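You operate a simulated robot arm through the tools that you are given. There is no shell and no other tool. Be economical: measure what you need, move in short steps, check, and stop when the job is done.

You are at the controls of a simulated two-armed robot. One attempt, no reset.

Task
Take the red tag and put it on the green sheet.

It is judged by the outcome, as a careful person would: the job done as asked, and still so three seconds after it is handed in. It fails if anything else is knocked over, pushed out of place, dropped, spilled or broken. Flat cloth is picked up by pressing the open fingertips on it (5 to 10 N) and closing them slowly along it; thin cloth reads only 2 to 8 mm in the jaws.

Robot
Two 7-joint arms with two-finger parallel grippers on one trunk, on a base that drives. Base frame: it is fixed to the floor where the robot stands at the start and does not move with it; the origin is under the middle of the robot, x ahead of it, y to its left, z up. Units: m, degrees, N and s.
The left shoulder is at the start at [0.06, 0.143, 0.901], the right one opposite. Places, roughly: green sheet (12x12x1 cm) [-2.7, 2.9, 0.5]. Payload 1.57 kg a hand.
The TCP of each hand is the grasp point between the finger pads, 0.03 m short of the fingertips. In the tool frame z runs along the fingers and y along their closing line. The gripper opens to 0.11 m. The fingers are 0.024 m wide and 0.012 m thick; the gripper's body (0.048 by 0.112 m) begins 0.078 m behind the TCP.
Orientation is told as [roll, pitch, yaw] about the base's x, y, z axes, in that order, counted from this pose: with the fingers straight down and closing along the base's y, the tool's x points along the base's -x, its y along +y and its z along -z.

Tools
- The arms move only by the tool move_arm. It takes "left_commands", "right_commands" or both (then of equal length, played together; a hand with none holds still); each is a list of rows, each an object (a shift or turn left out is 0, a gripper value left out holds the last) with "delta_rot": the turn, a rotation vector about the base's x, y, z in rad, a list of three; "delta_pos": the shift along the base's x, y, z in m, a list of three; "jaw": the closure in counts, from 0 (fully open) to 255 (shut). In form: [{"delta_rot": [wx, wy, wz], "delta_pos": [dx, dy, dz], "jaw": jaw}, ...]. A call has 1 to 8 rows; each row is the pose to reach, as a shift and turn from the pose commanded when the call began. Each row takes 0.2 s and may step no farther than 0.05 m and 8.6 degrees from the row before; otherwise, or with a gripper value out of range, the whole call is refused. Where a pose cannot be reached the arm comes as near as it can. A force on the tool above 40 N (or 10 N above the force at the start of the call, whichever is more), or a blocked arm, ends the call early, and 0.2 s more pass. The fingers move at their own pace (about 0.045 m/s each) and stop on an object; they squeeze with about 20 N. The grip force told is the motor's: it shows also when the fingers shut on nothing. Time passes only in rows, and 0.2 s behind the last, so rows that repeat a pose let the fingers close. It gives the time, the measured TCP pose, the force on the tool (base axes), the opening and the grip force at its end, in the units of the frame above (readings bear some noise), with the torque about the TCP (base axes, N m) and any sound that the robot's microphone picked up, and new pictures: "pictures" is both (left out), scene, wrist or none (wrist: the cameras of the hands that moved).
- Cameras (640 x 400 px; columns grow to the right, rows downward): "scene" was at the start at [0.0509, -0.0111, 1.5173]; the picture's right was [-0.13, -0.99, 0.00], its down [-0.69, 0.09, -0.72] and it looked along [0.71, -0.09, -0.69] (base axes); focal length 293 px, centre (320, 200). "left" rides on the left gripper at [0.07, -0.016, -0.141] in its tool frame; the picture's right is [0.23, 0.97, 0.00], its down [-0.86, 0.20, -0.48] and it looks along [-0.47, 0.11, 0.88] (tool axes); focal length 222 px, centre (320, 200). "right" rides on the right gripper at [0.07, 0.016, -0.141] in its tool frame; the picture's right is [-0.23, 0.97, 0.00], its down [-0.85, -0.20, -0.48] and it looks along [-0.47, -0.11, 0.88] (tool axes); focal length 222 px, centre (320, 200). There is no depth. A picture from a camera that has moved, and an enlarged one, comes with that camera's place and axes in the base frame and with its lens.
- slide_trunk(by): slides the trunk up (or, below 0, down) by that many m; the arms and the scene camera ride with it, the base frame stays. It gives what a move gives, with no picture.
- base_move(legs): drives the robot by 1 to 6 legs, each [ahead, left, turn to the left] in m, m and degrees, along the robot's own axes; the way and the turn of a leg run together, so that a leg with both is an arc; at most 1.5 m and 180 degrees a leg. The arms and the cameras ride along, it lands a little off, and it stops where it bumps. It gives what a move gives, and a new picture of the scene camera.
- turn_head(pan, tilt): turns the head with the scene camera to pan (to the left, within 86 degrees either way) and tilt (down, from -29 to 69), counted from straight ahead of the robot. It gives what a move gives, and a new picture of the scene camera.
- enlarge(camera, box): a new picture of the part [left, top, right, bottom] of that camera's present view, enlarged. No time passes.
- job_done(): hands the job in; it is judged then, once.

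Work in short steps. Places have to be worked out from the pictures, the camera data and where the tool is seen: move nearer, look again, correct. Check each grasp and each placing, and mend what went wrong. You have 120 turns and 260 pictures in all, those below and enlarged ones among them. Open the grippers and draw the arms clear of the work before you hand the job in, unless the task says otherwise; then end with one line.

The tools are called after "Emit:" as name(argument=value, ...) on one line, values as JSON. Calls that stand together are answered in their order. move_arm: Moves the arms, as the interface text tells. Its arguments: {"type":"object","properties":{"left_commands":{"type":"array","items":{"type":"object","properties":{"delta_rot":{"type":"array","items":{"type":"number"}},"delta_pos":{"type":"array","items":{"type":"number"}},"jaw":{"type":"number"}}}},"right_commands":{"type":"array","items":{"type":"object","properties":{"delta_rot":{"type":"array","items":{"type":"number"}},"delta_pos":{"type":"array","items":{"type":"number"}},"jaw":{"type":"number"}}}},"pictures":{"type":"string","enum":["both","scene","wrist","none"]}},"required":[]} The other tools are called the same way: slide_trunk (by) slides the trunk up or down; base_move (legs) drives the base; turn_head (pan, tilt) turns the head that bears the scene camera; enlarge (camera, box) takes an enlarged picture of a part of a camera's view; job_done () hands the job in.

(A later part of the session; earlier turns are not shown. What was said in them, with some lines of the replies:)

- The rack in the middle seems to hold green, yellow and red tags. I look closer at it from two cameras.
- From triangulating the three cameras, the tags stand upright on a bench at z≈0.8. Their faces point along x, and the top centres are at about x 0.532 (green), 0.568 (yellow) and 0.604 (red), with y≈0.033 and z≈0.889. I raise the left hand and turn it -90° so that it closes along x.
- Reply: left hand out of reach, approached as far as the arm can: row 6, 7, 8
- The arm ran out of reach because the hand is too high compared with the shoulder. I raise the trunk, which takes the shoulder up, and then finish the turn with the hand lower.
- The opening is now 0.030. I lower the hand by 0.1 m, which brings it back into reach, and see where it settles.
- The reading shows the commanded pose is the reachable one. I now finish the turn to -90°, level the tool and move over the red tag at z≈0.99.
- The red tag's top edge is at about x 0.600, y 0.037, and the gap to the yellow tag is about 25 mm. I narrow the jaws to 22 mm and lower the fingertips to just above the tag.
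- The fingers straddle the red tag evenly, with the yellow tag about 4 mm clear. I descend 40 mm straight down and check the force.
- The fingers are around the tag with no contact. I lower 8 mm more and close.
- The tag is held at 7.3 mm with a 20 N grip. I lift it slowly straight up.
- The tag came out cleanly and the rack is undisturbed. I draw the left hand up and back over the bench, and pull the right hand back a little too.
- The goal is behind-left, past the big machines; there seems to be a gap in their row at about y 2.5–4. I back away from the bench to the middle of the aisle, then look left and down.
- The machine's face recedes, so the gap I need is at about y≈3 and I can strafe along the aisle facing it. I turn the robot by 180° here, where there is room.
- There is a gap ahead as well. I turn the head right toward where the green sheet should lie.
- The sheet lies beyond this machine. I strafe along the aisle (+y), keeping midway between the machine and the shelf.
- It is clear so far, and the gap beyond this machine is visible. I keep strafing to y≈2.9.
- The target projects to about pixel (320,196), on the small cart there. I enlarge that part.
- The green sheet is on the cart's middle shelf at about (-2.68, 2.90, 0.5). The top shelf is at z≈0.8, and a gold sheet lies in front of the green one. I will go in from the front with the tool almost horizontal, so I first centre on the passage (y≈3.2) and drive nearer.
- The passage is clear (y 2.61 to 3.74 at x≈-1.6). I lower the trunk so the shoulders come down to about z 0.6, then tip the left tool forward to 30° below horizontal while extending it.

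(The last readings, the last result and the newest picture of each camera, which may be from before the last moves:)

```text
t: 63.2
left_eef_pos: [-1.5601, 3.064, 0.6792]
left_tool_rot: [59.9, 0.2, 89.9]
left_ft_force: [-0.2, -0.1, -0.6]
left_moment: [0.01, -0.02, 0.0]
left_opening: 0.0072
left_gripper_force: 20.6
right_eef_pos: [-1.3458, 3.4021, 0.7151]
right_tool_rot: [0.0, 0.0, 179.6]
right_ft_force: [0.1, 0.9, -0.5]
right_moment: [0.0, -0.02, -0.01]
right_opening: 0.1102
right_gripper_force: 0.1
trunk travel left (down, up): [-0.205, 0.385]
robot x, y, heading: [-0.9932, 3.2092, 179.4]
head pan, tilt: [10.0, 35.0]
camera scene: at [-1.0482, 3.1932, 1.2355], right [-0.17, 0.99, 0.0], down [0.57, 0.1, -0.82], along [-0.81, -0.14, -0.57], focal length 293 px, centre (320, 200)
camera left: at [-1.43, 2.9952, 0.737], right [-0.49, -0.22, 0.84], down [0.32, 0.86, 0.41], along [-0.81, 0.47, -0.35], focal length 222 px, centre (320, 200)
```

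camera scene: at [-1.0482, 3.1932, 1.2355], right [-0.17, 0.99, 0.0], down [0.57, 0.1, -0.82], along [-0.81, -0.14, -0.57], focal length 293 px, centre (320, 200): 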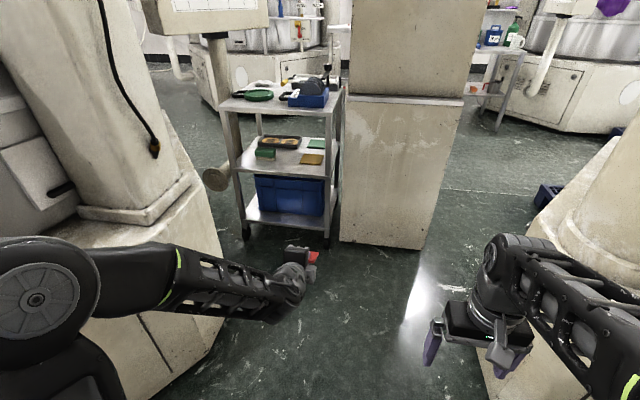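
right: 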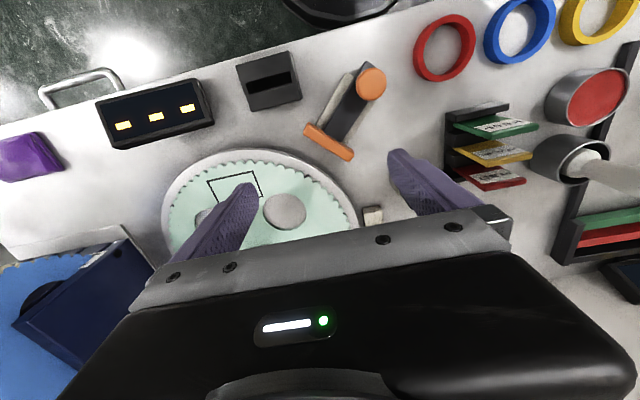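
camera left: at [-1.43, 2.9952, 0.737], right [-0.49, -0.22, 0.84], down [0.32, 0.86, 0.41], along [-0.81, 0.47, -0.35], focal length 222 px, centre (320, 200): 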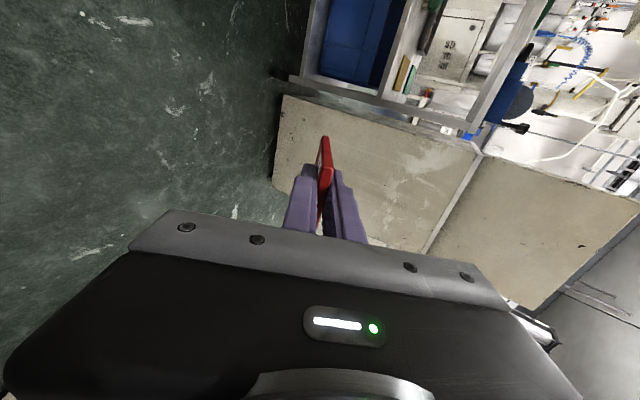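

The tool is now 30° below horizontal with the tag held flat ahead of it. I enlarge the cart to refine its geometry.

Emit:
enlarge(camera="scene", box=[200, 70, 360, 250])

```text
2.22 times, centred on (280, 160) of scene
camera zoom: at [-1.0482, 3.1932, 1.2355], right [-0.17, 0.99, 0.0], down [0.57, 0.1, -0.82], along [-0.81, -0.14, -0.57], focal length 651 px, centre (409, 289)
```

zoom: 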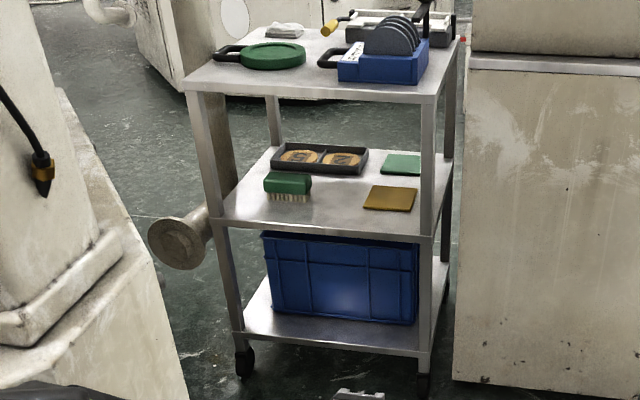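

The sheet centre comes out at about (-2.66, 2.895, 0.51), the shelf's front edge at x -2.31 and the top shelf's lip at z≈0.80. I lower the trunk by another 0.15 m to keep the forearm low and check the tag in the wrist camera.

Emit:
slide_trunk(by=-0.15)

Emit:
enlarge(camera="left", box=[240, 110, 400, 250])

```text
t: 65.0
left_eef_pos: [-1.5603, 3.0664, 0.5311]
left_tool_rot: [59.9, 0.3, 89.8]
left_ft_force: [-1.5, -0.3, 0.0]
left_moment: [0.03, 0.02, 0.0]
left_opening: 0.0076
left_gripper_force: 19.9
right_eef_pos: [-1.3453, 3.4003, 0.5641]
right_tool_rot: [-0.1, -0.1, 179.6]
right_ft_force: [0.1, 0.4, -0.5]
right_moment: [0.02, 0.03, 0.01]
right_opening: 0.1099
right_gripper_force: 0.0
trunk travel left (down, up): [-0.055, 0.535]
robot x, y, heading: [-0.9913, 3.2065, 179.6]
head pan, tilt: [10.0, 35.0]
```

```text
2.86 times, centred on (320, 180) of left
camera zoom: at [-1.4301, 2.9952, 0.5875], right [-0.49, -0.22, 0.84], down [0.32, 0.86, 0.41], along [-0.81, 0.47, -0.35], focal length 635 px, centre (320, 257)
```

zoom: 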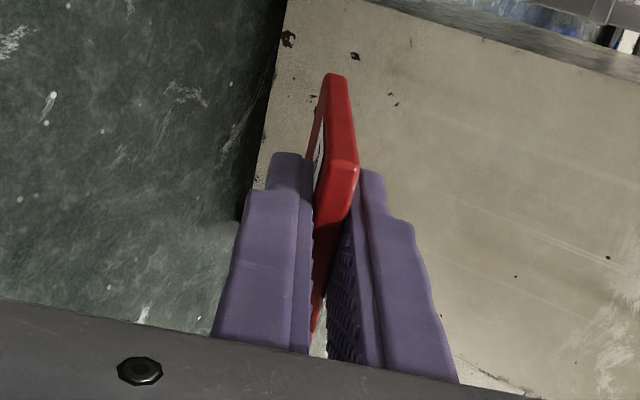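

The tag extends about 0.068 m ahead of the TCP. With the base to end at x≈-1.83, I first drive 0.6 m ahead and stop well short of the cart.

Emit:
base_move(legs=[[0.3, 0.03, 0.3], [0.3, 0, 0]])

Emit:
move_arm(left_commands=[{"delta_pos": [0, -0.03, 0.02]}, {"delta_pos": [0, -0.06, 0.04]}, {"delta_pos": [0, -0.09, 0.06]}, {"delta_pos": [0, -0.12, 0.07]}, {"delta_pos": [0, -0.14, 0.07]}], pictures="both")

```text
t: 68.7
left_eef_pos: [-2.1655, 3.0363, 0.53]
left_tool_rot: [60.0, 0.3, 90.0]
left_ft_force: [0.0, 0.0, 0.1]
left_moment: [-0.05, -0.01, 0.02]
left_opening: 0.0075
left_gripper_force: 20.1
right_eef_pos: [-1.9505, 3.3729, 0.5649]
right_tool_rot: [0.1, 0.0, 179.9]
right_ft_force: [1.0, 0.2, 0.2]
right_moment: [-0.01, 0.02, -0.05]
right_opening: 0.1098
right_gripper_force: 0.0
trunk travel left (down, up): [-0.055, 0.535]
robot x, y, heading: [-1.5937, 3.1816, 179.7]
head pan, tilt: [10.0, 35.0]
camera scene: at [-1.6525, 3.1658, 1.0855], right [-0.17, 0.99, 0.0], down [0.57, 0.1, -0.82], along [-0.81, -0.14, -0.57], focal length 293 px, centre (320, 200)
```

scene: 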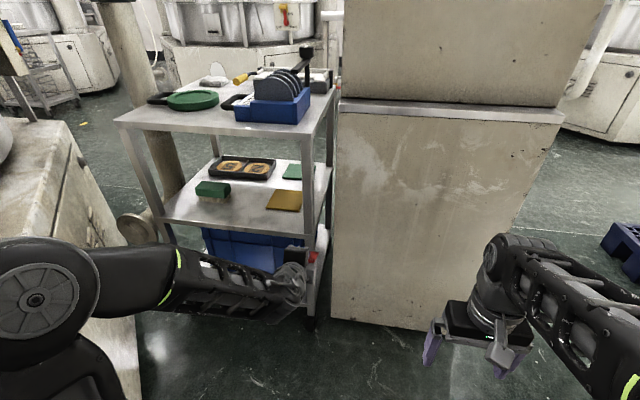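

```text
t: 69.9
left_eef_pos: [-2.1651, 2.8948, 0.6008]
left_tool_rot: [60.0, 0.3, 89.9]
left_ft_force: [-0.8, 0.1, -0.6]
left_moment: [0.01, -0.05, 0.0]
left_opening: 0.0074
left_gripper_force: 20.2
right_eef_pos: [-1.9505, 3.3724, 0.5648]
right_tool_rot: [0.0, 0.0, 179.7]
right_ft_force: [-0.5, -0.5, -0.6]
right_moment: [-0.01, -0.01, -0.01]
right_opening: 0.11
right_gripper_force: 0.0
trunk travel left (down, up): [-0.055, 0.535]
robot x, y, heading: [-1.5951, 3.1805, 179.9]
head pan, tilt: [10.0, 35.0]
camera scene: at [-1.6525, 3.1659, 1.0855], right [-0.17, 0.99, 0.0], down [0.57, 0.1, -0.82], along [-0.81, -0.14, -0.57], focal length 293 px, centre (320, 200)
camera left: at [-2.0343, 2.8255, 0.6581], right [-0.49, -0.22, 0.84], down [0.32, 0.86, 0.41], along [-0.81, 0.46, -0.35], focal length 222 px, centre (320, 200)
```

scene: 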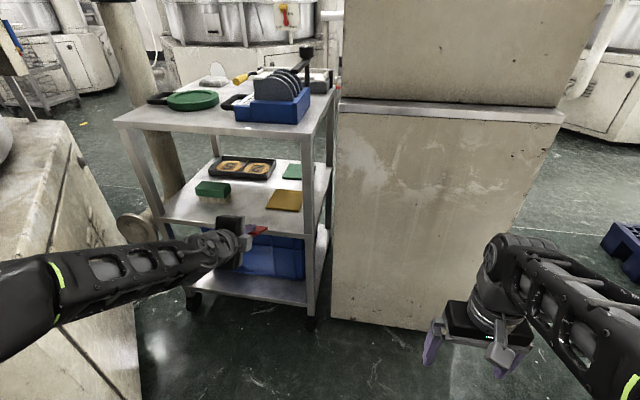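
left: 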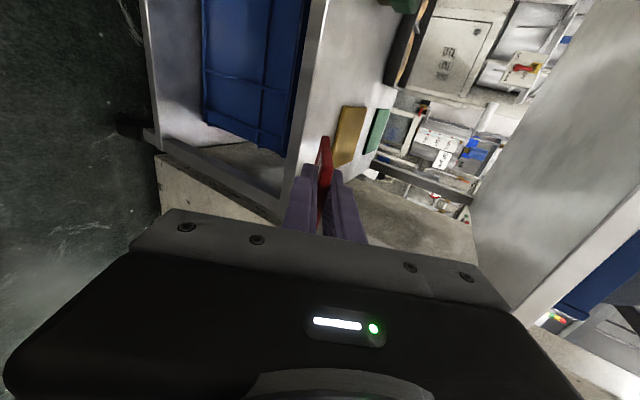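

The left elbow has moved outward toward the machine. I look left and down to check the clearance before driving on.

Emit:
turn_head(pan=60, tilt=50)

Emit:
turn_head(pan=-60, tilt=50)

```text
t: 71.1
left_eef_pos: [-2.1657, 2.8952, 0.602]
left_tool_rot: [60.1, 0.3, 90.0]
left_ft_force: [-0.5, 0.4, 0.4]
left_moment: [0.0, -0.02, 0.01]
left_opening: 0.0075
left_gripper_force: 20.5
right_eef_pos: [-1.9504, 3.3735, 0.5644]
right_tool_rot: [0.0, 0.0, 179.8]
right_ft_force: [-0.1, -0.7, 0.4]
right_moment: [0.01, -0.02, 0.02]
right_opening: 0.1101
right_gripper_force: 0.0
trunk travel left (down, up): [-0.055, 0.535]
robot x, y, heading: [-1.5937, 3.1816, 179.9]
head pan, tilt: [60.0, 50.0]
camera scene: at [-1.6046, 3.1142, 1.0638], right [-0.86, 0.5, 0.0], down [0.39, 0.66, -0.64], along [-0.32, -0.56, -0.77], focal length 293 px, centre (320, 200)
```

scene: 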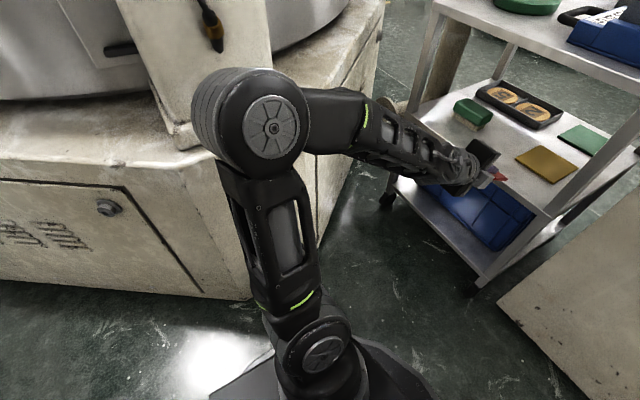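

```text
t: 73.1
left_eef_pos: [-2.165, 2.896, 0.6004]
left_tool_rot: [60.0, 0.3, 90.1]
left_ft_force: [-0.5, 0.6, -0.5]
left_moment: [0.01, 0.0, -0.04]
left_opening: 0.0072
left_gripper_force: 19.1
right_eef_pos: [-1.9501, 3.3733, 0.5648]
right_tool_rot: [0.0, 0.0, 179.8]
right_ft_force: [-0.2, 0.7, -0.8]
right_moment: [-0.01, -0.03, -0.01]
right_opening: 0.1099
right_gripper_force: 0.0
trunk travel left (down, up): [-0.055, 0.535]
robot x, y, heading: [-1.5946, 3.1795, 179.5]
head pan, tilt: [-60.0, 50.0]
camera scene: at [-1.604, 3.2475, 1.0637], right [0.87, 0.5, 0.0], down [0.38, -0.66, -0.64], along [-0.32, 0.56, -0.77], focal length 293 px, centre (320, 200)
```

scene: 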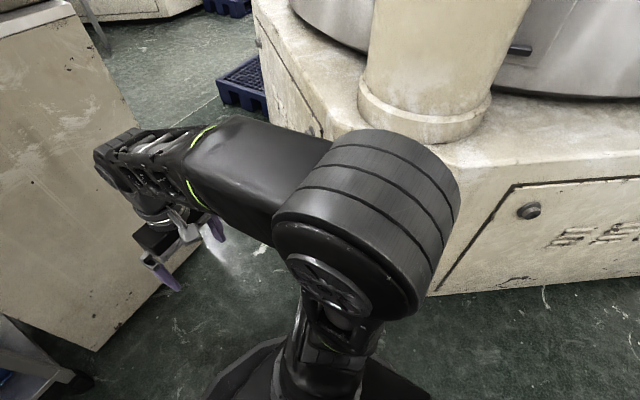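

The left elbow (y≈2.70) clears the machine column (y≈2.60), and the right side has more room. I shift the base right by 0.06 m, bring the hand back in line with the sheet, and then look ahead again.

Emit:
base_move(legs=[[0, -0.06, 0.2]])

Emit:
turn_head(pan=15, tilt=35)

Emit:
move_arm(left_commands=[{"delta_pos": [0, -0.03, 0]}, {"delta_pos": [0, -0.061, 0]}, {"delta_pos": [0, -0.061, 0]}], pictures="scene")

```text
t: 74.1
left_eef_pos: [-2.1649, 2.9534, 0.6003]
left_tool_rot: [60.0, 0.4, 90.1]
left_ft_force: [0.0, -0.3, -1.1]
left_moment: [0.01, -0.02, 0.03]
left_opening: 0.0073
left_gripper_force: 19.6
right_eef_pos: [-1.9511, 3.4313, 0.5649]
right_tool_rot: [-0.1, 0.0, 180.0]
right_ft_force: [0.7, 0.2, 0.0]
right_moment: [-0.01, -0.01, 0.01]
right_opening: 0.1101
right_gripper_force: 0.1
trunk travel left (down, up): [-0.055, 0.535]
robot x, y, heading: [-1.5959, 3.24, 180.0]
head pan, tilt: [-60.0, 50.0]
camera scene: at [-1.604, 3.3072, 1.0637], right [0.87, 0.5, 0.0], down [0.38, -0.66, -0.64], along [-0.32, 0.56, -0.77], focal length 293 px, centre (320, 200)
```

scene: 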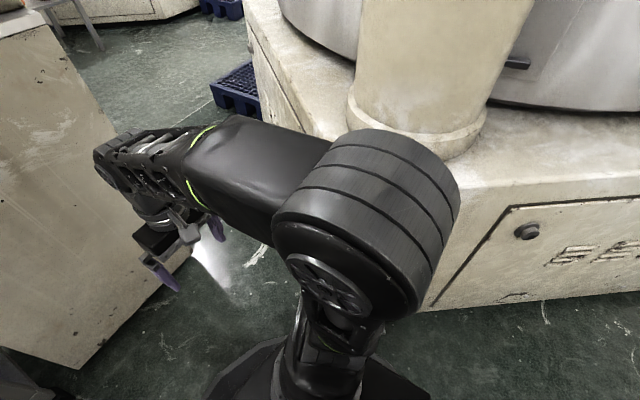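

```text
t: 75.5
left_eef_pos: [-2.1651, 2.9533, 0.6]
left_tool_rot: [60.0, 0.2, 90.3]
left_ft_force: [0.0, 0.2, -0.8]
left_moment: [-0.02, -0.03, 0.01]
left_opening: 0.0071
left_gripper_force: 19.4
right_eef_pos: [-1.9507, 3.4315, 0.565]
right_tool_rot: [0.1, 0.0, 180.0]
right_ft_force: [-0.7, 1.1, 0.9]
right_moment: [-0.04, -0.03, -0.02]
right_opening: 0.1099
right_gripper_force: 0.0
trunk travel left (down, up): [-0.055, 0.535]
robot x, y, heading: [-1.5963, 3.243, 179.7]
head pan, tilt: [15.0, 35.0]
camera scene: at [-1.6507, 3.2179, 1.0854], right [-0.26, 0.97, 0.0], down [0.55, 0.15, -0.82], along [-0.79, -0.21, -0.57], focal length 293 px, centre (320, 200)
```

scene: 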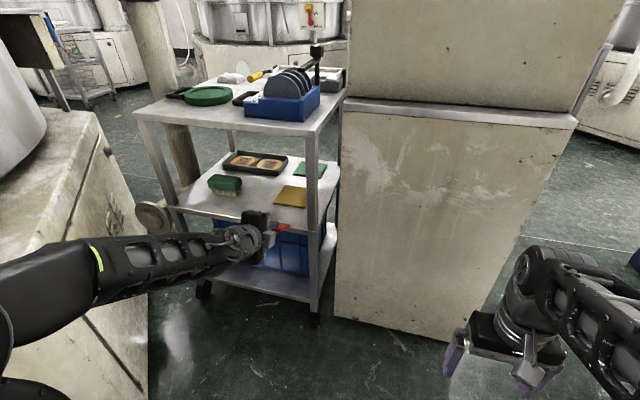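

```text
t: 76.3
left_eef_pos: [-2.1646, 2.8928, 0.6016]
left_tool_rot: [59.9, 0.3, 90.2]
left_ft_force: [-0.9, 0.3, -0.4]
left_moment: [0.0, -0.01, -0.02]
left_opening: 0.0077
left_gripper_force: 20.0
right_eef_pos: [-1.9513, 3.4311, 0.5642]
right_tool_rot: [0.1, 0.0, 179.9]
right_ft_force: [-0.6, 0.0, 0.1]
right_moment: [0.01, 0.0, -0.01]
right_opening: 0.1096
right_gripper_force: 0.1
trunk travel left (down, up): [-0.055, 0.535]
robot x, y, heading: [-1.5924, 3.2449, 179.9]
head pan, tilt: [15.0, 35.0]
camera scene: at [-1.6507, 3.2178, 1.0854], right [-0.26, 0.97, 0.0], down [0.55, 0.15, -0.82], along [-0.79, -0.21, -0.57], focal length 293 px, centre (320, 200)
```

scene: 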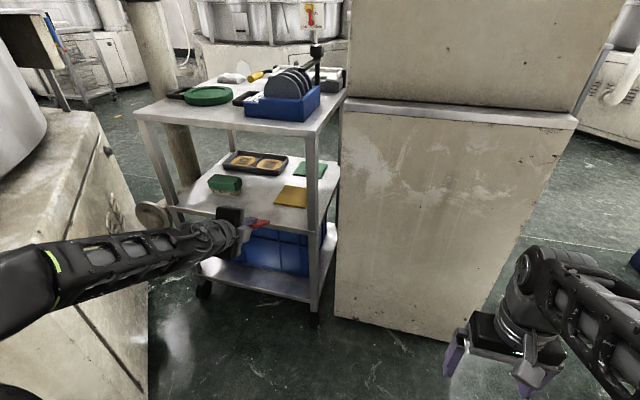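

I enlarge the cart region for a precise last measurement of the sheet, the leg and the lip.

Emit:
enlarge(camera="scene", box=[190, 100, 350, 260])

```text
2.50 times, centred on (270, 180) of scene
camera zoom: at [-1.6507, 3.2178, 1.0854], right [-0.26, 0.97, 0.0], down [0.55, 0.15, -0.82], along [-0.79, -0.21, -0.57], focal length 733 px, centre (445, 250)
```

zoom: 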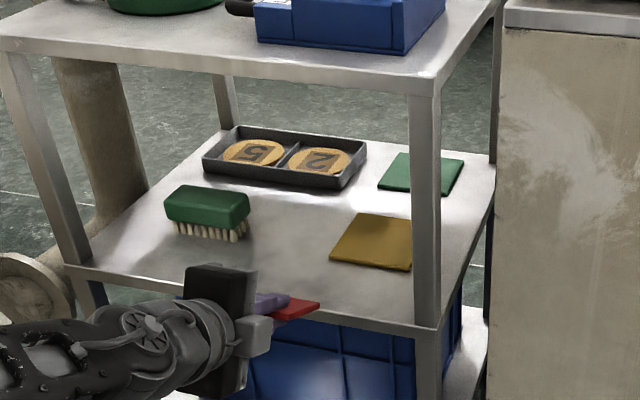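

The measurements agree: the sheet is at about (-2.65, 2.905), the leg's inner edge at y≈3.0 and the lip's underside at z≈0.79. I drive 0.23 m ahead with the hand at z 0.60, between lip and shelf.

Emit:
base_move(legs=[[0.12, 0, 0], [0.11, 0, 0]])

Emit:
enlarge(camera="left", box=[160, 0, 640, 300])

```text
t: 78.4
left_eef_pos: [-2.3949, 2.8926, 0.601]
left_tool_rot: [60.0, 0.3, 90.1]
left_ft_force: [0.5, 0.0, 0.1]
left_moment: [0.0, -0.02, 0.01]
left_opening: 0.0073
left_gripper_force: 19.8
right_eef_pos: [-2.1823, 3.4315, 0.5653]
right_tool_rot: [0.0, 0.0, 179.9]
right_ft_force: [0.2, -0.1, 0.2]
right_moment: [-0.07, -0.01, 0.02]
right_opening: 0.1099
right_gripper_force: 0.0
trunk travel left (down, up): [-0.055, 0.535]
robot x, y, heading: [-1.8253, 3.2416, 179.8]
head pan, tilt: [15.0, 35.0]
camera scene: at [-1.8819, 3.2182, 1.0855], right [-0.26, 0.97, 0.0], down [0.55, 0.15, -0.82], along [-0.79, -0.21, -0.57], focal length 293 px, centre (320, 200)
```

scene: 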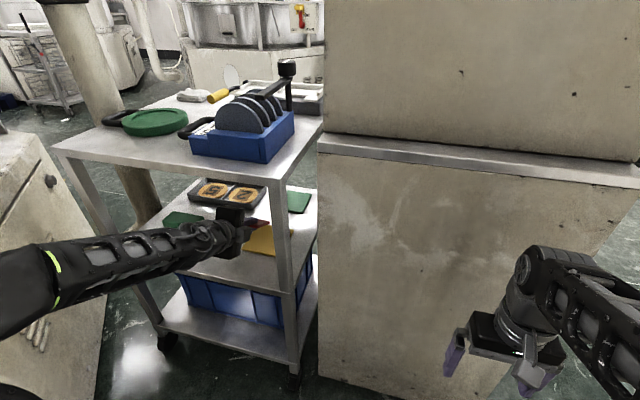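

```text
1.33 times, centred on (400, 150) of left
camera zoom: at [-2.2643, 2.8238, 0.6585], right [-0.49, -0.22, 0.84], down [0.31, 0.86, 0.41], along [-0.82, 0.46, -0.35], focal length 296 px, centre (213, 267)
```

zoom: 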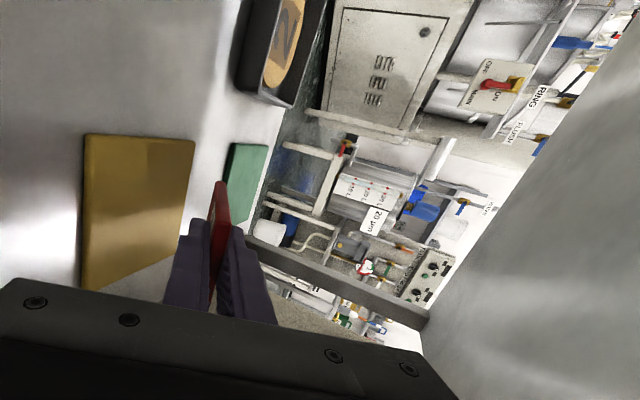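

The hand is inside the shelf and everything is clear; this camera also puts the sheet at (-2.655, 2.91). I extend the arm level for 0.15 m and check.

Emit:
move_arm(left_commands=[{"delta_pos": [-0.03, 0.003, 0]}, {"delta_pos": [-0.06, 0.006, 0]}, {"delta_pos": [-0.09, 0.01, 0]}, {"delta_pos": [-0.12, 0.013, 0]}, {"delta_pos": [-0.15, 0.013, 0]}], pictures="both")

```text
t: 79.6
left_eef_pos: [-2.5467, 2.9056, 0.6001]
left_tool_rot: [60.1, 0.3, 90.2]
left_ft_force: [0.6, 0.4, -1.3]
left_moment: [0.01, -0.05, 0.03]
left_opening: 0.0074
left_gripper_force: 19.7
right_eef_pos: [-2.1825, 3.4328, 0.5656]
right_tool_rot: [0.0, 0.1, 179.9]
right_ft_force: [0.0, -0.1, 0.1]
right_moment: [0.0, 0.01, 0.01]
right_opening: 0.1098
right_gripper_force: 0.0
trunk travel left (down, up): [-0.055, 0.535]
robot x, y, heading: [-1.8235, 3.2411, 179.9]
head pan, tilt: [15.0, 35.0]
camera scene: at [-1.8819, 3.2183, 1.0855], right [-0.26, 0.97, 0.0], down [0.55, 0.15, -0.82], along [-0.79, -0.21, -0.57], focal length 293 px, centre (320, 200)
camera left: at [-2.4145, 2.8361, 0.6585], right [-0.49, -0.22, 0.84], down [0.31, 0.86, 0.41], along [-0.82, 0.46, -0.35], focal length 222 px, centre (320, 200)
```

scene: 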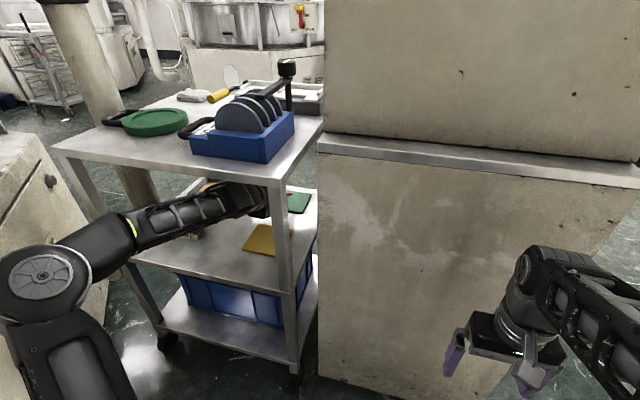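
left: 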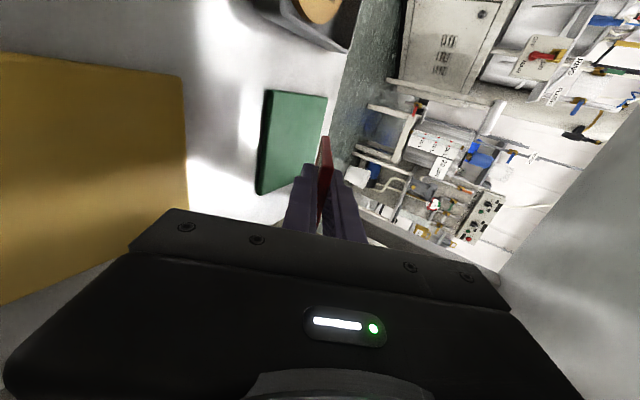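

From this view the sheet spans x -2.585 to -2.697 and y 2.85 to 2.96, with its centre at about (-2.64, 2.906). I move the tag over it at TCP x -2.62 and lower part way.

Emit:
move_arm(left_commands=[{"delta_pos": [-0.025, 0, 0]}, {"delta_pos": [-0.05, 0, -0.005]}, {"delta_pos": [-0.073, 0, -0.02]}, {"delta_pos": [-0.073, 0, -0.035]}], pictures="none")

Emit:
enlarge(camera="left", box=[100, 50, 420, 250])

Emit:
enlarge(camera="scene", box=[200, 140, 340, 260])

```text
t: 80.6
left_eef_pos: [-2.6182, 2.9059, 0.567]
left_tool_rot: [60.0, 0.3, 90.3]
left_ft_force: [-1.2, 0.4, 0.7]
left_moment: [0.02, 0.01, 0.01]
left_opening: 0.0072
left_gripper_force: 19.7
right_eef_pos: [-2.1814, 3.4317, 0.5645]
right_tool_rot: [0.0, 0.0, 180.0]
right_ft_force: [-0.2, -0.2, -0.4]
right_moment: [0.0, 0.01, 0.03]
right_opening: 0.1098
right_gripper_force: 0.0
trunk travel left (down, up): [-0.055, 0.535]
robot x, y, heading: [-1.8283, 3.2428, 180.1]
head pan, tilt: [15.0, 35.0]
```

```text
2.00 times, centred on (260, 150) of left
camera zoom: at [-2.487, 2.8369, 0.6231], right [-0.49, -0.22, 0.84], down [0.31, 0.86, 0.41], along [-0.82, 0.46, -0.35], focal length 444 px, centre (440, 300)
```

zoom: 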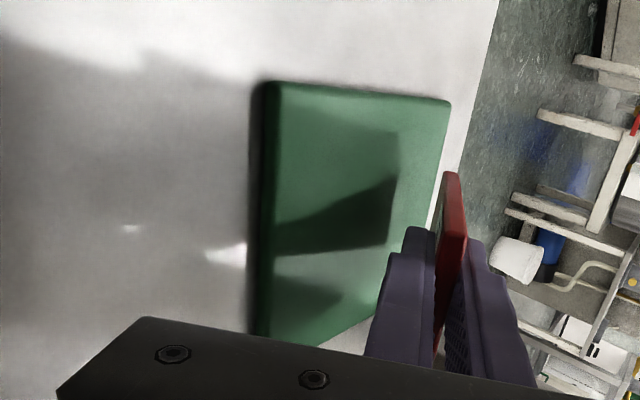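

```text
3.33 times, centred on (270, 200) of scene
camera zoom: at [-1.882, 3.2181, 1.0855], right [-0.26, 0.97, 0.0], down [0.55, 0.15, -0.82], along [-0.79, -0.21, -0.57], focal length 977 px, centre (487, 200)
```

zoom: 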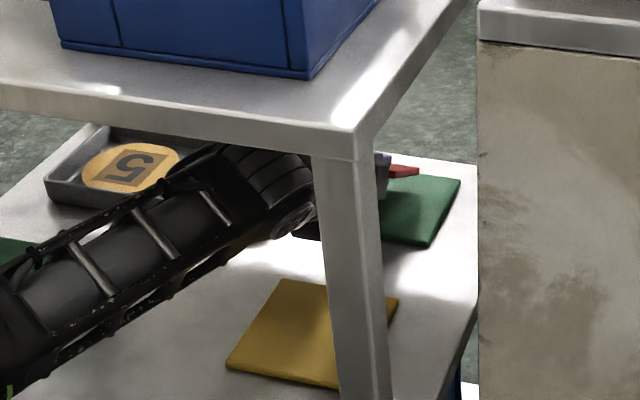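

The tag is above the sheet and aligned. I nudge 1 cm forward and lower in small steps, watching the vertical force.

Emit:
move_arm(left_commands=[{"delta_pos": [-0.01, 0, -0.006]}, {"delta_pos": [-0.01, 0, -0.012]}, {"delta_pos": [-0.01, 0, -0.016]}], pictures="none")

Emit:
enlarge(camera="left", box=[100, 50, 420, 250])

```text
t: 81.4
left_eef_pos: [-2.6284, 2.9066, 0.5492]
left_tool_rot: [60.0, 0.3, 90.2]
left_ft_force: [0.1, 0.1, 0.5]
left_moment: [0.01, 0.0, -0.03]
left_opening: 0.0074
left_gripper_force: 20.0
right_eef_pos: [-2.1809, 3.4326, 0.5643]
right_tool_rot: [0.0, 0.0, 179.8]
right_ft_force: [0.3, -0.6, -0.4]
right_moment: [0.0, 0.0, -0.02]
right_opening: 0.1101
right_gripper_force: 0.0
trunk travel left (down, up): [-0.055, 0.535]
robot x, y, heading: [-1.8265, 3.2451, 180.2]
head pan, tilt: [15.0, 35.0]
```

```text
2.00 times, centred on (260, 150) of left
camera zoom: at [-2.4974, 2.8367, 0.607], right [-0.49, -0.22, 0.84], down [0.31, 0.86, 0.41], along [-0.82, 0.46, -0.35], focal length 444 px, centre (440, 300)
```

zoom: 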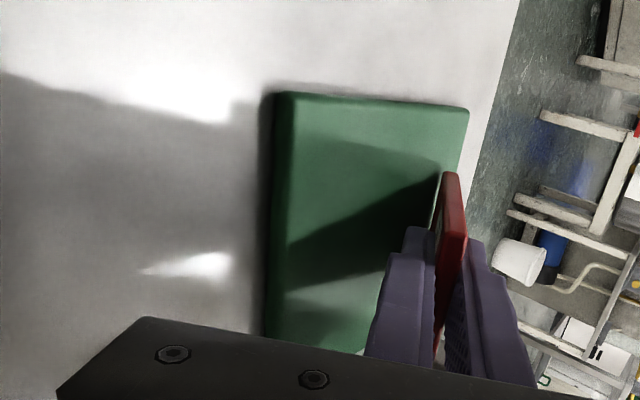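

No contact yet. I lower slowly by another 10 mm.

Emit:
move_arm(left_commands=[{"delta_pos": [0, 0, -0.003]}, {"delta_pos": [0, 0, -0.006]}, {"delta_pos": [0, 0, -0.009]}], pictures="none")

Emit:
enlarge(camera="left", box=[100, 50, 420, 250])

```text
t: 82.2
left_eef_pos: [-2.6289, 2.907, 0.5463]
left_tool_rot: [60.4, 0.5, 90.1]
left_ft_force: [4.6, -1.8, 17.4]
left_moment: [0.09, 0.98, 0.1]
left_opening: 0.0082
left_gripper_force: 20.2
right_eef_pos: [-2.1807, 3.4317, 0.5658]
right_tool_rot: [0.1, -0.1, 180.0]
right_ft_force: [-0.7, -0.7, -0.1]
right_moment: [-0.02, 0.03, 0.0]
right_opening: 0.1101
right_gripper_force: 0.1
trunk travel left (down, up): [-0.055, 0.535]
robot x, y, heading: [-1.8238, 3.2381, 180.0]
head pan, tilt: [15.0, 35.0]
```

```text
2.00 times, centred on (260, 150) of left
camera zoom: at [-2.4967, 2.837, 0.6025], right [-0.48, -0.22, 0.85], down [0.32, 0.86, 0.4], along [-0.82, 0.46, -0.34], focal length 444 px, centre (440, 300)
```

zoom: 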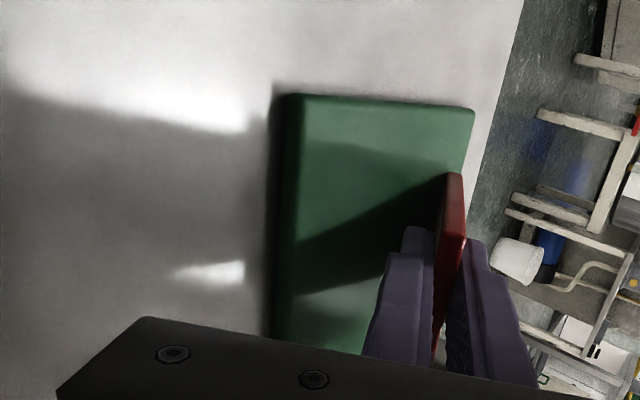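

The tag's front edge touched at TCP z≈0.547, as predicted. I ease off by 7 mm and open the jaws a little so the tag rests on the sheet and the lower finger.

Emit:
move_arm(left_commands=[{"delta_pos": [0, 0, 0.007]}, {"delta_pos": [0, 0, 0.007], "jaw": 228}, {"delta_pos": [0, 0, 0.007], "jaw": 215}, {"delta_pos": [0, 0, 0.007], "jaw": 208}, {"delta_pos": [0, 0, 0.007], "jaw": 208}], pictures="none")

Emit:
enlarge(camera="left", box=[100, 50, 420, 250])

```text
t: 83.4
left_eef_pos: [-2.6275, 2.9058, 0.5472]
left_tool_rot: [60.1, 0.3, 90.0]
left_ft_force: [-0.4, 0.1, 0.4]
left_moment: [0.01, 0.02, 0.02]
left_opening: 0.0203
left_gripper_force: 0.1
right_eef_pos: [-2.1825, 3.4331, 0.5644]
right_tool_rot: [0.0, 0.0, 179.9]
right_ft_force: [-0.6, 0.2, -0.6]
right_moment: [-0.03, 0.0, -0.02]
right_opening: 0.1099
right_gripper_force: 0.1
trunk travel left (down, up): [-0.055, 0.535]
robot x, y, heading: [-1.8257, 3.2401, 180.0]
head pan, tilt: [15.0, 35.0]
```

```text
2.00 times, centred on (260, 150) of left
camera zoom: at [-2.4974, 2.8369, 0.6052], right [-0.49, -0.22, 0.84], down [0.31, 0.86, 0.41], along [-0.82, 0.46, -0.35], focal length 444 px, centre (440, 300)
```

zoom: 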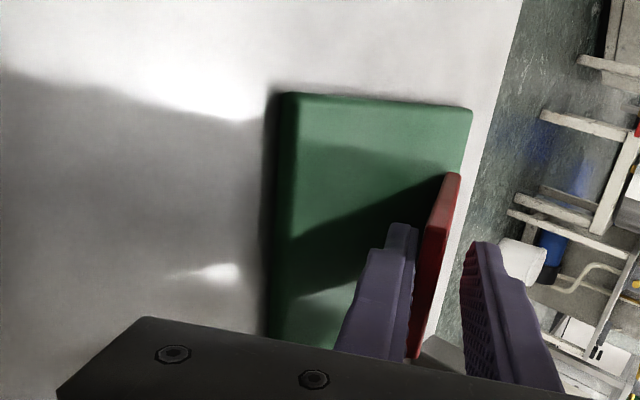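

The tag rests on the sheet by its front edge and on the lower finger. I draw the hand straight back 4 cm and check whether the tag stays.

Emit:
move_arm(left_commands=[{"delta_pos": [0.04, 0, 0]}, {"delta_pos": [0.04, 0, 0]}], pictures="none")

Emit:
enlarge(camera="left", box=[100, 50, 420, 250])

```text
t: 84.0
left_eef_pos: [-2.5879, 2.907, 0.5469]
left_tool_rot: [60.1, 0.3, 90.3]
left_ft_force: [0.2, -0.3, -0.4]
left_moment: [0.03, -0.01, -0.01]
left_opening: 0.0204
left_gripper_force: 0.2
right_eef_pos: [-2.1816, 3.4308, 0.5644]
right_tool_rot: [0.1, -0.1, 179.9]
right_ft_force: [0.1, 0.1, 0.3]
right_moment: [0.0, -0.02, -0.03]
right_opening: 0.1101
right_gripper_force: 0.1
trunk travel left (down, up): [-0.055, 0.535]
robot x, y, heading: [-1.8254, 3.2405, 179.9]
head pan, tilt: [15.0, 35.0]
```

```text
2.00 times, centred on (260, 150) of left
camera zoom: at [-2.4564, 2.8372, 0.6049], right [-0.49, -0.22, 0.84], down [0.31, 0.86, 0.41], along [-0.82, 0.46, -0.35], focal length 444 px, centre (440, 300)
```

zoom: 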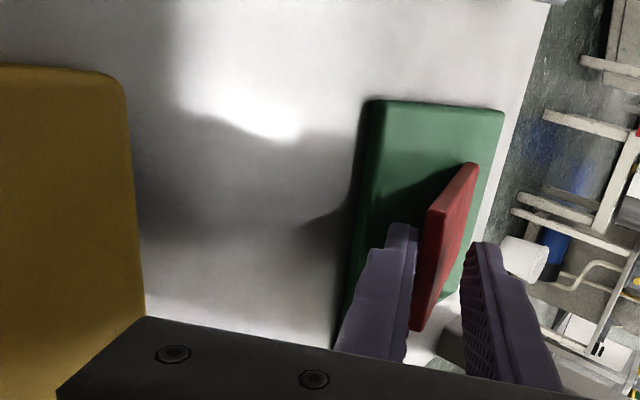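

The tag slid back about 2 cm with the finger. I grip it again where it is, now held nearer its end, lifting slightly as the jaws close, so I can set it further forward.

Emit:
move_arm(left_commands=[{"delta_pos": [0, 0, 0.005], "jaw": 220}, {"delta_pos": [0, 0, 0.01], "jaw": 230}, {"delta_pos": [0, 0, 0.014], "jaw": 240}, {"delta_pos": [0, 0, 0.016], "jaw": 255}, {"delta_pos": [0, 0, 0.016], "jaw": 255}, {"delta_pos": [0, 0, 0.016], "jaw": 255}], pictures="none")

Emit:
enlarge(camera="left", box=[100, 50, 420, 250])

```text
t: 85.4
left_eef_pos: [-2.5891, 2.9058, 0.5641]
left_tool_rot: [60.0, 0.4, 90.2]
left_ft_force: [-0.1, -0.1, -0.9]
left_moment: [0.0, 0.0, -0.01]
left_opening: 0.0074
left_gripper_force: 19.7
right_eef_pos: [-2.182, 3.4315, 0.5649]
right_tool_rot: [0.0, 0.0, 179.9]
right_ft_force: [-0.2, -0.2, 0.6]
right_moment: [0.04, 0.0, 0.01]
right_opening: 0.11
right_gripper_force: 0.0
trunk travel left (down, up): [-0.055, 0.535]
robot x, y, heading: [-1.8266, 3.2458, 180.0]
head pan, tilt: [15.0, 35.0]
```

```text
2.00 times, centred on (260, 150) of left
camera zoom: at [-2.4573, 2.8365, 0.6213], right [-0.49, -0.22, 0.84], down [0.31, 0.86, 0.41], along [-0.82, 0.46, -0.35], focal length 444 px, centre (440, 300)
```

zoom: 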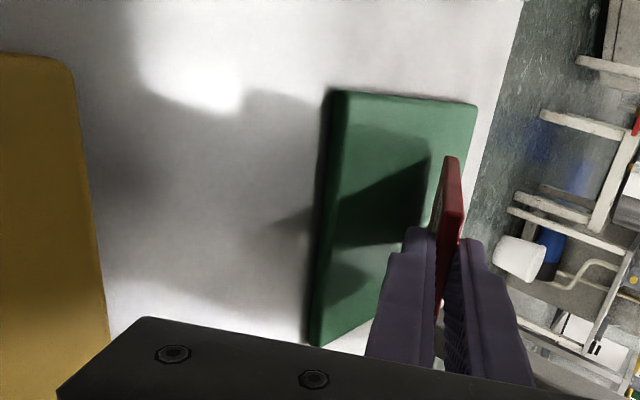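

The tag is held again with about 17 mm of finger overlap and its tip about 0.09 m ahead. I move it 3 cm forward, then lower to touch.

Emit:
move_arm(left_commands=[{"delta_pos": [0, 0, 0.008]}, {"delta_pos": [-0.015, 0, 0.008]}, {"delta_pos": [-0.03, 0, 0.008]}, {"delta_pos": [-0.03, 0, 0.003]}, {"delta_pos": [-0.03, 0, -0.001]}, {"delta_pos": [-0.03, 0, -0.004]}], pictures="none")

Emit:
enlarge(camera="left", box=[100, 50, 420, 250])

```text
t: 86.8
left_eef_pos: [-2.6189, 2.9064, 0.5613]
left_tool_rot: [60.0, 0.2, 90.2]
left_ft_force: [1.3, 0.0, 0.8]
left_moment: [0.04, 0.05, 0.02]
left_opening: 0.0071
left_gripper_force: 20.3
right_eef_pos: [-2.1824, 3.4311, 0.5636]
right_tool_rot: [0.0, 0.0, 179.8]
right_ft_force: [-0.9, 0.1, 0.0]
right_moment: [-0.03, 0.0, -0.01]
right_opening: 0.11
right_gripper_force: 0.1
trunk travel left (down, up): [-0.055, 0.535]
robot x, y, heading: [-1.8285, 3.2437, 179.9]
head pan, tilt: [15.0, 35.0]
```

```text
2.00 times, centred on (260, 150) of left
camera zoom: at [-2.4873, 2.8368, 0.6178], right [-0.49, -0.22, 0.84], down [0.31, 0.86, 0.41], along [-0.82, 0.46, -0.35], focal length 444 px, centre (440, 300)
```

zoom: 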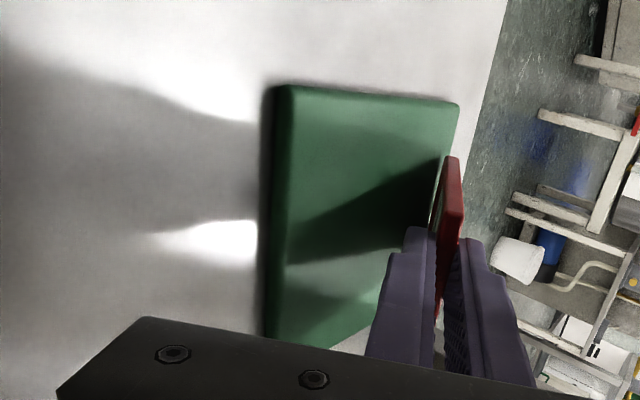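

I lower a few millimetres more to confirm contact.

Emit:
move_arm(left_commands=[{"delta_pos": [0.003, 0, -0.002]}, {"delta_pos": [0.003, 0, -0.004]}], pictures="none")

```text
t: 87.4
left_eef_pos: [-2.6164, 2.9075, 0.5596]
left_tool_rot: [60.2, 0.4, 90.1]
left_ft_force: [1.5, 0.4, 6.6]
left_moment: [0.11, 0.52, 0.01]
left_opening: 0.0073
left_gripper_force: 19.7
right_eef_pos: [-2.1818, 3.4327, 0.5639]
right_tool_rot: [0.0, -0.1, 179.9]
right_ft_force: [0.2, -0.4, 0.3]
right_moment: [-0.03, -0.01, -0.04]
right_opening: 0.11
right_gripper_force: 0.1
trunk travel left (down, up): [-0.055, 0.535]
robot x, y, heading: [-1.8247, 3.242, 179.9]
head pan, tilt: [15.0, 35.0]
```

Contact is confirmed, with the tip at about x -2.695, still on the sheet. I open further this time so the rear sinks low with the finger, and then look.

Emit:
move_arm(left_commands=[{"delta_pos": [0, 0, 0.003], "jaw": 255}, {"delta_pos": [0, 0, 0.003], "jaw": 225}, {"delta_pos": [0, 0, 0.003], "jaw": 195}, {"delta_pos": [0, 0, 0.003], "jaw": 165}, {"delta_pos": [0, 0, 0.003], "jaw": 165}], pictures="none")

Emit:
enlarge(camera="left", box=[100, 50, 420, 250])

```text
t: 88.6
left_eef_pos: [-2.6171, 2.9061, 0.5596]
left_tool_rot: [60.1, 0.3, 90.1]
left_ft_force: [-0.3, 0.9, -0.4]
left_moment: [-0.01, 0.0, 0.01]
left_opening: 0.0391
left_gripper_force: 0.0
right_eef_pos: [-2.182, 3.4319, 0.5648]
right_tool_rot: [0.0, -0.1, 179.9]
right_ft_force: [-0.1, 1.2, 0.3]
right_moment: [-0.01, 0.04, -0.02]
right_opening: 0.1101
right_gripper_force: 0.1
trunk travel left (down, up): [-0.055, 0.535]
robot x, y, heading: [-1.8228, 3.2436, 180.1]
head pan, tilt: [15.0, 35.0]
```

```text
2.00 times, centred on (260, 150) of left
camera zoom: at [-2.4843, 2.8366, 0.6165], right [-0.49, -0.22, 0.84], down [0.31, 0.86, 0.41], along [-0.82, 0.46, -0.35], focal length 444 px, centre (440, 300)
```

zoom: 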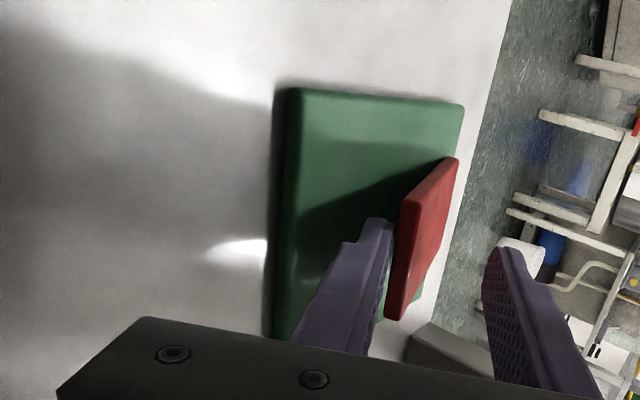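

Now I draw the hand straight back 3 cm and look again.

Emit:
move_arm(left_commands=[{"delta_pos": [0.03, 0, 0]}, {"delta_pos": [0.03, 0, 0]}], pictures="none")

Emit:
enlarge(camera="left", box=[100, 50, 420, 250])

```text
t: 89.2
left_eef_pos: [-2.5862, 2.9078, 0.5591]
left_tool_rot: [60.0, 0.3, 90.1]
left_ft_force: [0.2, 1.3, -0.3]
left_moment: [0.04, -0.03, 0.0]
left_opening: 0.039
left_gripper_force: 0.2
right_eef_pos: [-2.1813, 3.432, 0.5653]
right_tool_rot: [0.1, 0.0, 180.0]
right_ft_force: [0.1, 0.0, -0.8]
right_moment: [-0.02, -0.01, -0.01]
right_opening: 0.1096
right_gripper_force: 0.0
trunk travel left (down, up): [-0.055, 0.535]
robot x, y, heading: [-1.8272, 3.2426, 180.1]
head pan, tilt: [15.0, 35.0]
```

```text
2.00 times, centred on (260, 150) of left
camera zoom: at [-2.4544, 2.8366, 0.6163], right [-0.49, -0.22, 0.84], down [0.31, 0.86, 0.41], along [-0.82, 0.46, -0.35], focal length 444 px, centre (440, 300)
```

zoom: 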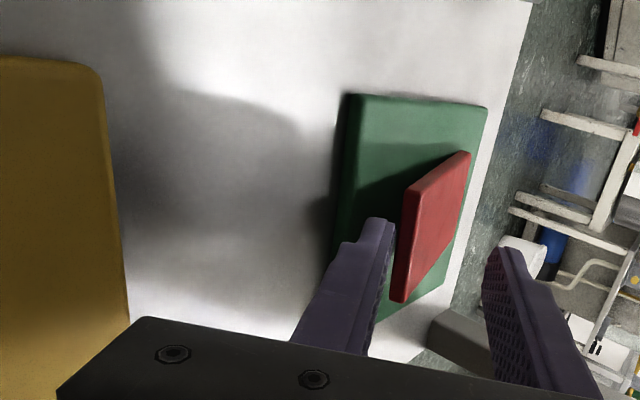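

It slid back only about 1.5 cm and the rear still lies on the fingertip. I draw back 3 cm more.

Emit:
move_arm(left_commands=[{"delta_pos": [0.03, 0, 0]}, {"delta_pos": [0.03, 0, 0]}], pictures="none")

Emit:
enlarge(camera="left", box=[100, 50, 420, 250])

Emit:
enlarge(camera="scene", box=[200, 140, 340, 260])

```text
t: 89.8
left_eef_pos: [-2.5555, 2.9073, 0.5597]
left_tool_rot: [60.0, 0.2, 90.2]
left_ft_force: [0.8, -0.8, -0.1]
left_moment: [0.01, -0.01, 0.01]
left_opening: 0.0388
left_gripper_force: 0.2
right_eef_pos: [-2.1818, 3.4319, 0.5644]
right_tool_rot: [0.0, 0.1, 179.9]
right_ft_force: [0.3, -0.1, 0.1]
right_moment: [0.0, 0.01, 0.03]
right_opening: 0.11
right_gripper_force: 0.2
trunk travel left (down, up): [-0.055, 0.535]
robot x, y, heading: [-1.827, 3.2406, 180.0]
head pan, tilt: [15.0, 35.0]
```

```text
2.00 times, centred on (260, 150) of left
camera zoom: at [-2.4243, 2.8367, 0.6163], right [-0.49, -0.22, 0.84], down [0.31, 0.86, 0.41], along [-0.82, 0.46, -0.35], focal length 444 px, centre (440, 300)
```

zoom: 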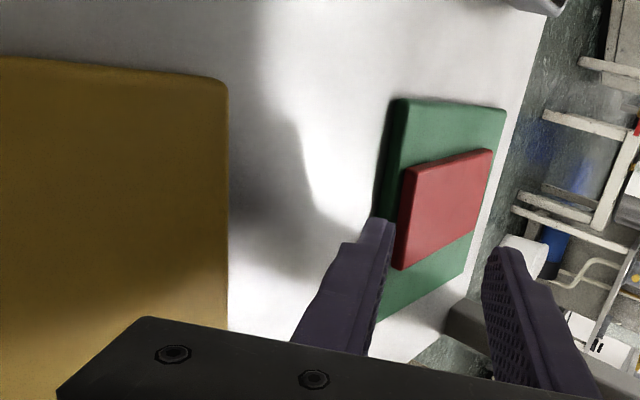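

```text
3.33 times, centred on (270, 200) of scene
camera zoom: at [-1.882, 3.2182, 1.0855], right [-0.26, 0.97, 0.0], down [0.55, 0.15, -0.82], along [-0.79, -0.21, -0.57], focal length 977 px, centre (487, 200)
```

zoom: 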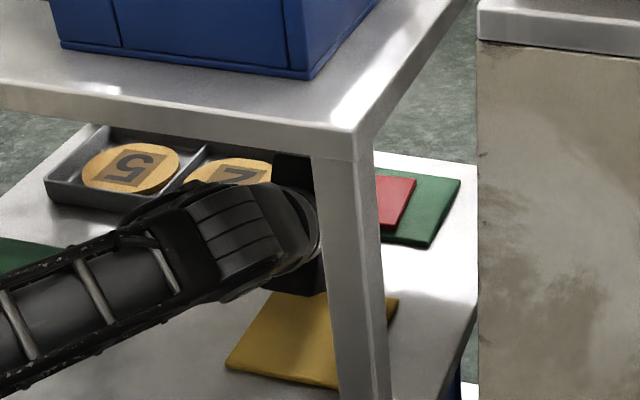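

The tag now lies on the sheet. I draw back further and check that it is flat and fully on.

Emit:
move_arm(left_commands=[{"delta_pos": [0.03, 0, 0.0]}, {"delta_pos": [0.07, 0, 0.02]}, {"delta_pos": [0.11, 0, 0.04]}, {"delta_pos": [0.15, 0, 0.04]}], pictures="none")

Emit:
enlarge(camera="left", box=[160, 50, 480, 250])

Emit:
enlarge(camera="scene", box=[200, 140, 340, 260])

```text
t: 90.8
left_eef_pos: [-2.4043, 2.9067, 0.5987]
left_tool_rot: [60.1, 0.3, 90.1]
left_ft_force: [0.1, -0.6, -0.3]
left_moment: [-0.03, -0.01, -0.01]
left_opening: 0.0388
left_gripper_force: 0.1
right_eef_pos: [-2.1828, 3.4316, 0.564]
right_tool_rot: [0.0, 0.0, 180.0]
right_ft_force: [-0.1, 0.3, -0.2]
right_moment: [0.04, -0.01, -0.02]
right_opening: 0.1098
right_gripper_force: 0.1
trunk travel left (down, up): [-0.055, 0.535]
robot x, y, heading: [-1.8272, 3.242, 180.1]
head pan, tilt: [15.0, 35.0]
```

```text
2.00 times, centred on (320, 150) of left
camera zoom: at [-2.2732, 2.8372, 0.6569], right [-0.49, -0.22, 0.84], down [0.31, 0.86, 0.41], along [-0.82, 0.46, -0.35], focal length 444 px, centre (320, 300)
```

zoom: 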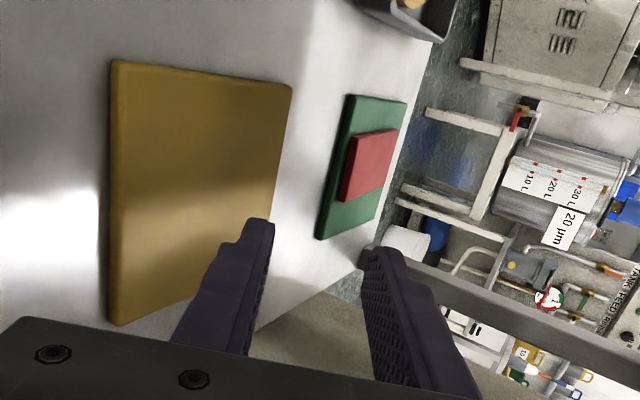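

```text
3.33 times, centred on (270, 200) of scene
camera zoom: at [-1.8822, 3.2182, 1.0854], right [-0.26, 0.97, 0.0], down [0.55, 0.15, -0.82], along [-0.79, -0.21, -0.57], focal length 977 px, centre (487, 200)
```

zoom: 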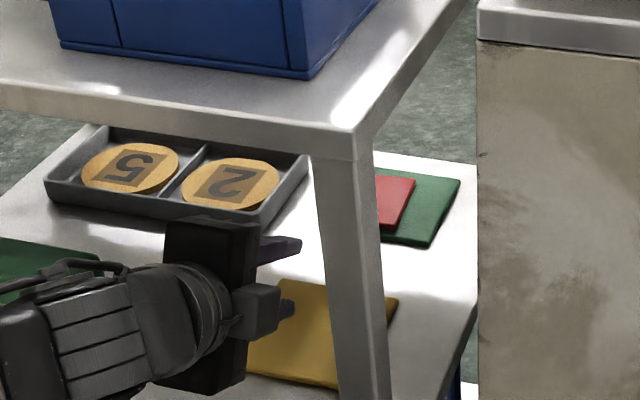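

The tag lies flat and wholly on the green sheet, and the other things on the shelf are in place. I retract the hand out of the cart, back the base off, and take a last look.

Emit:
move_arm(left_commands=[{"delta_pos": [0.03, -0.005, 0]}, {"delta_pos": [0.06, -0.01, 0], "jaw": 0}, {"delta_pos": [0.06, -0.01, 0], "jaw": 0}], pictures="none")

Emit:
base_move(legs=[[-0.35, 0, 0]])

Emit:
enlarge(camera="scene", box=[180, 80, 360, 260])

```text
t: 91.6
left_eef_pos: [-2.3461, 2.8962, 0.5988]
left_tool_rot: [60.0, 0.4, 90.2]
left_ft_force: [-1.2, 0.4, 0.0]
left_moment: [-0.01, -0.01, 0.03]
left_opening: 0.091
left_gripper_force: 0.2
right_eef_pos: [-2.1817, 3.4314, 0.5651]
right_tool_rot: [0.1, 0.0, 179.9]
right_ft_force: [-0.1, 0.0, -0.1]
right_moment: [-0.01, -0.02, 0.04]
right_opening: 0.1101
right_gripper_force: 0.0
trunk travel left (down, up): [-0.055, 0.535]
robot x, y, heading: [-1.8276, 3.2418, 180.0]
head pan, tilt: [15.0, 35.0]
```

```text
t: 93.8
left_eef_pos: [-1.9988, 2.8962, 0.5993]
left_tool_rot: [60.1, 0.3, 90.0]
left_ft_force: [0.5, 0.6, -1.0]
left_moment: [0.01, 0.02, -0.01]
left_opening: 0.1102
left_gripper_force: 0.1
right_eef_pos: [-1.8328, 3.4316, 0.5649]
right_tool_rot: [0.0, 0.0, 179.9]
right_ft_force: [0.7, -0.4, 0.0]
right_moment: [-0.02, -0.05, 0.02]
right_opening: 0.11
right_gripper_force: 0.0
trunk travel left (down, up): [-0.055, 0.535]
robot x, y, heading: [-1.4769, 3.2413, 179.7]
head pan, tilt: [15.0, 35.0]
camera scene: at [-1.5345, 3.2173, 1.0855], right [-0.25, 0.97, 0.0], down [0.55, 0.15, -0.82], along [-0.79, -0.21, -0.57], focal length 293 px, centre (320, 200)
```

scene: 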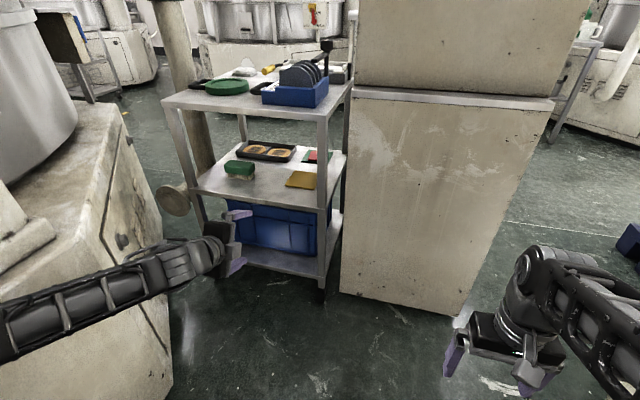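

```text
2.22 times, centred on (270, 170) of scene
camera zoom: at [-1.5345, 3.2173, 1.0855], right [-0.25, 0.97, 0.0], down [0.55, 0.15, -0.82], along [-0.79, -0.21, -0.57], focal length 651 px, centre (431, 267)
```

zoom: 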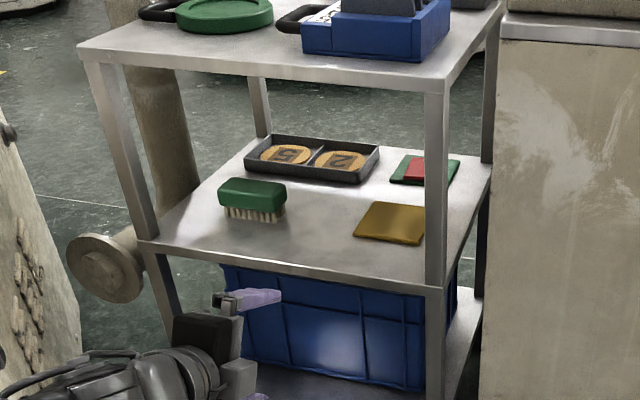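

The red tag rests on the green sheet, nothing else has moved, both grippers are open and the arms are clear. I hand the job in.

Emit:
job_done()

```text
The job is handed in.
```

The red tag lies flat and fully on the green sheet on the cart's middle shelf. In the pictures, nothing else was knocked over or moved.
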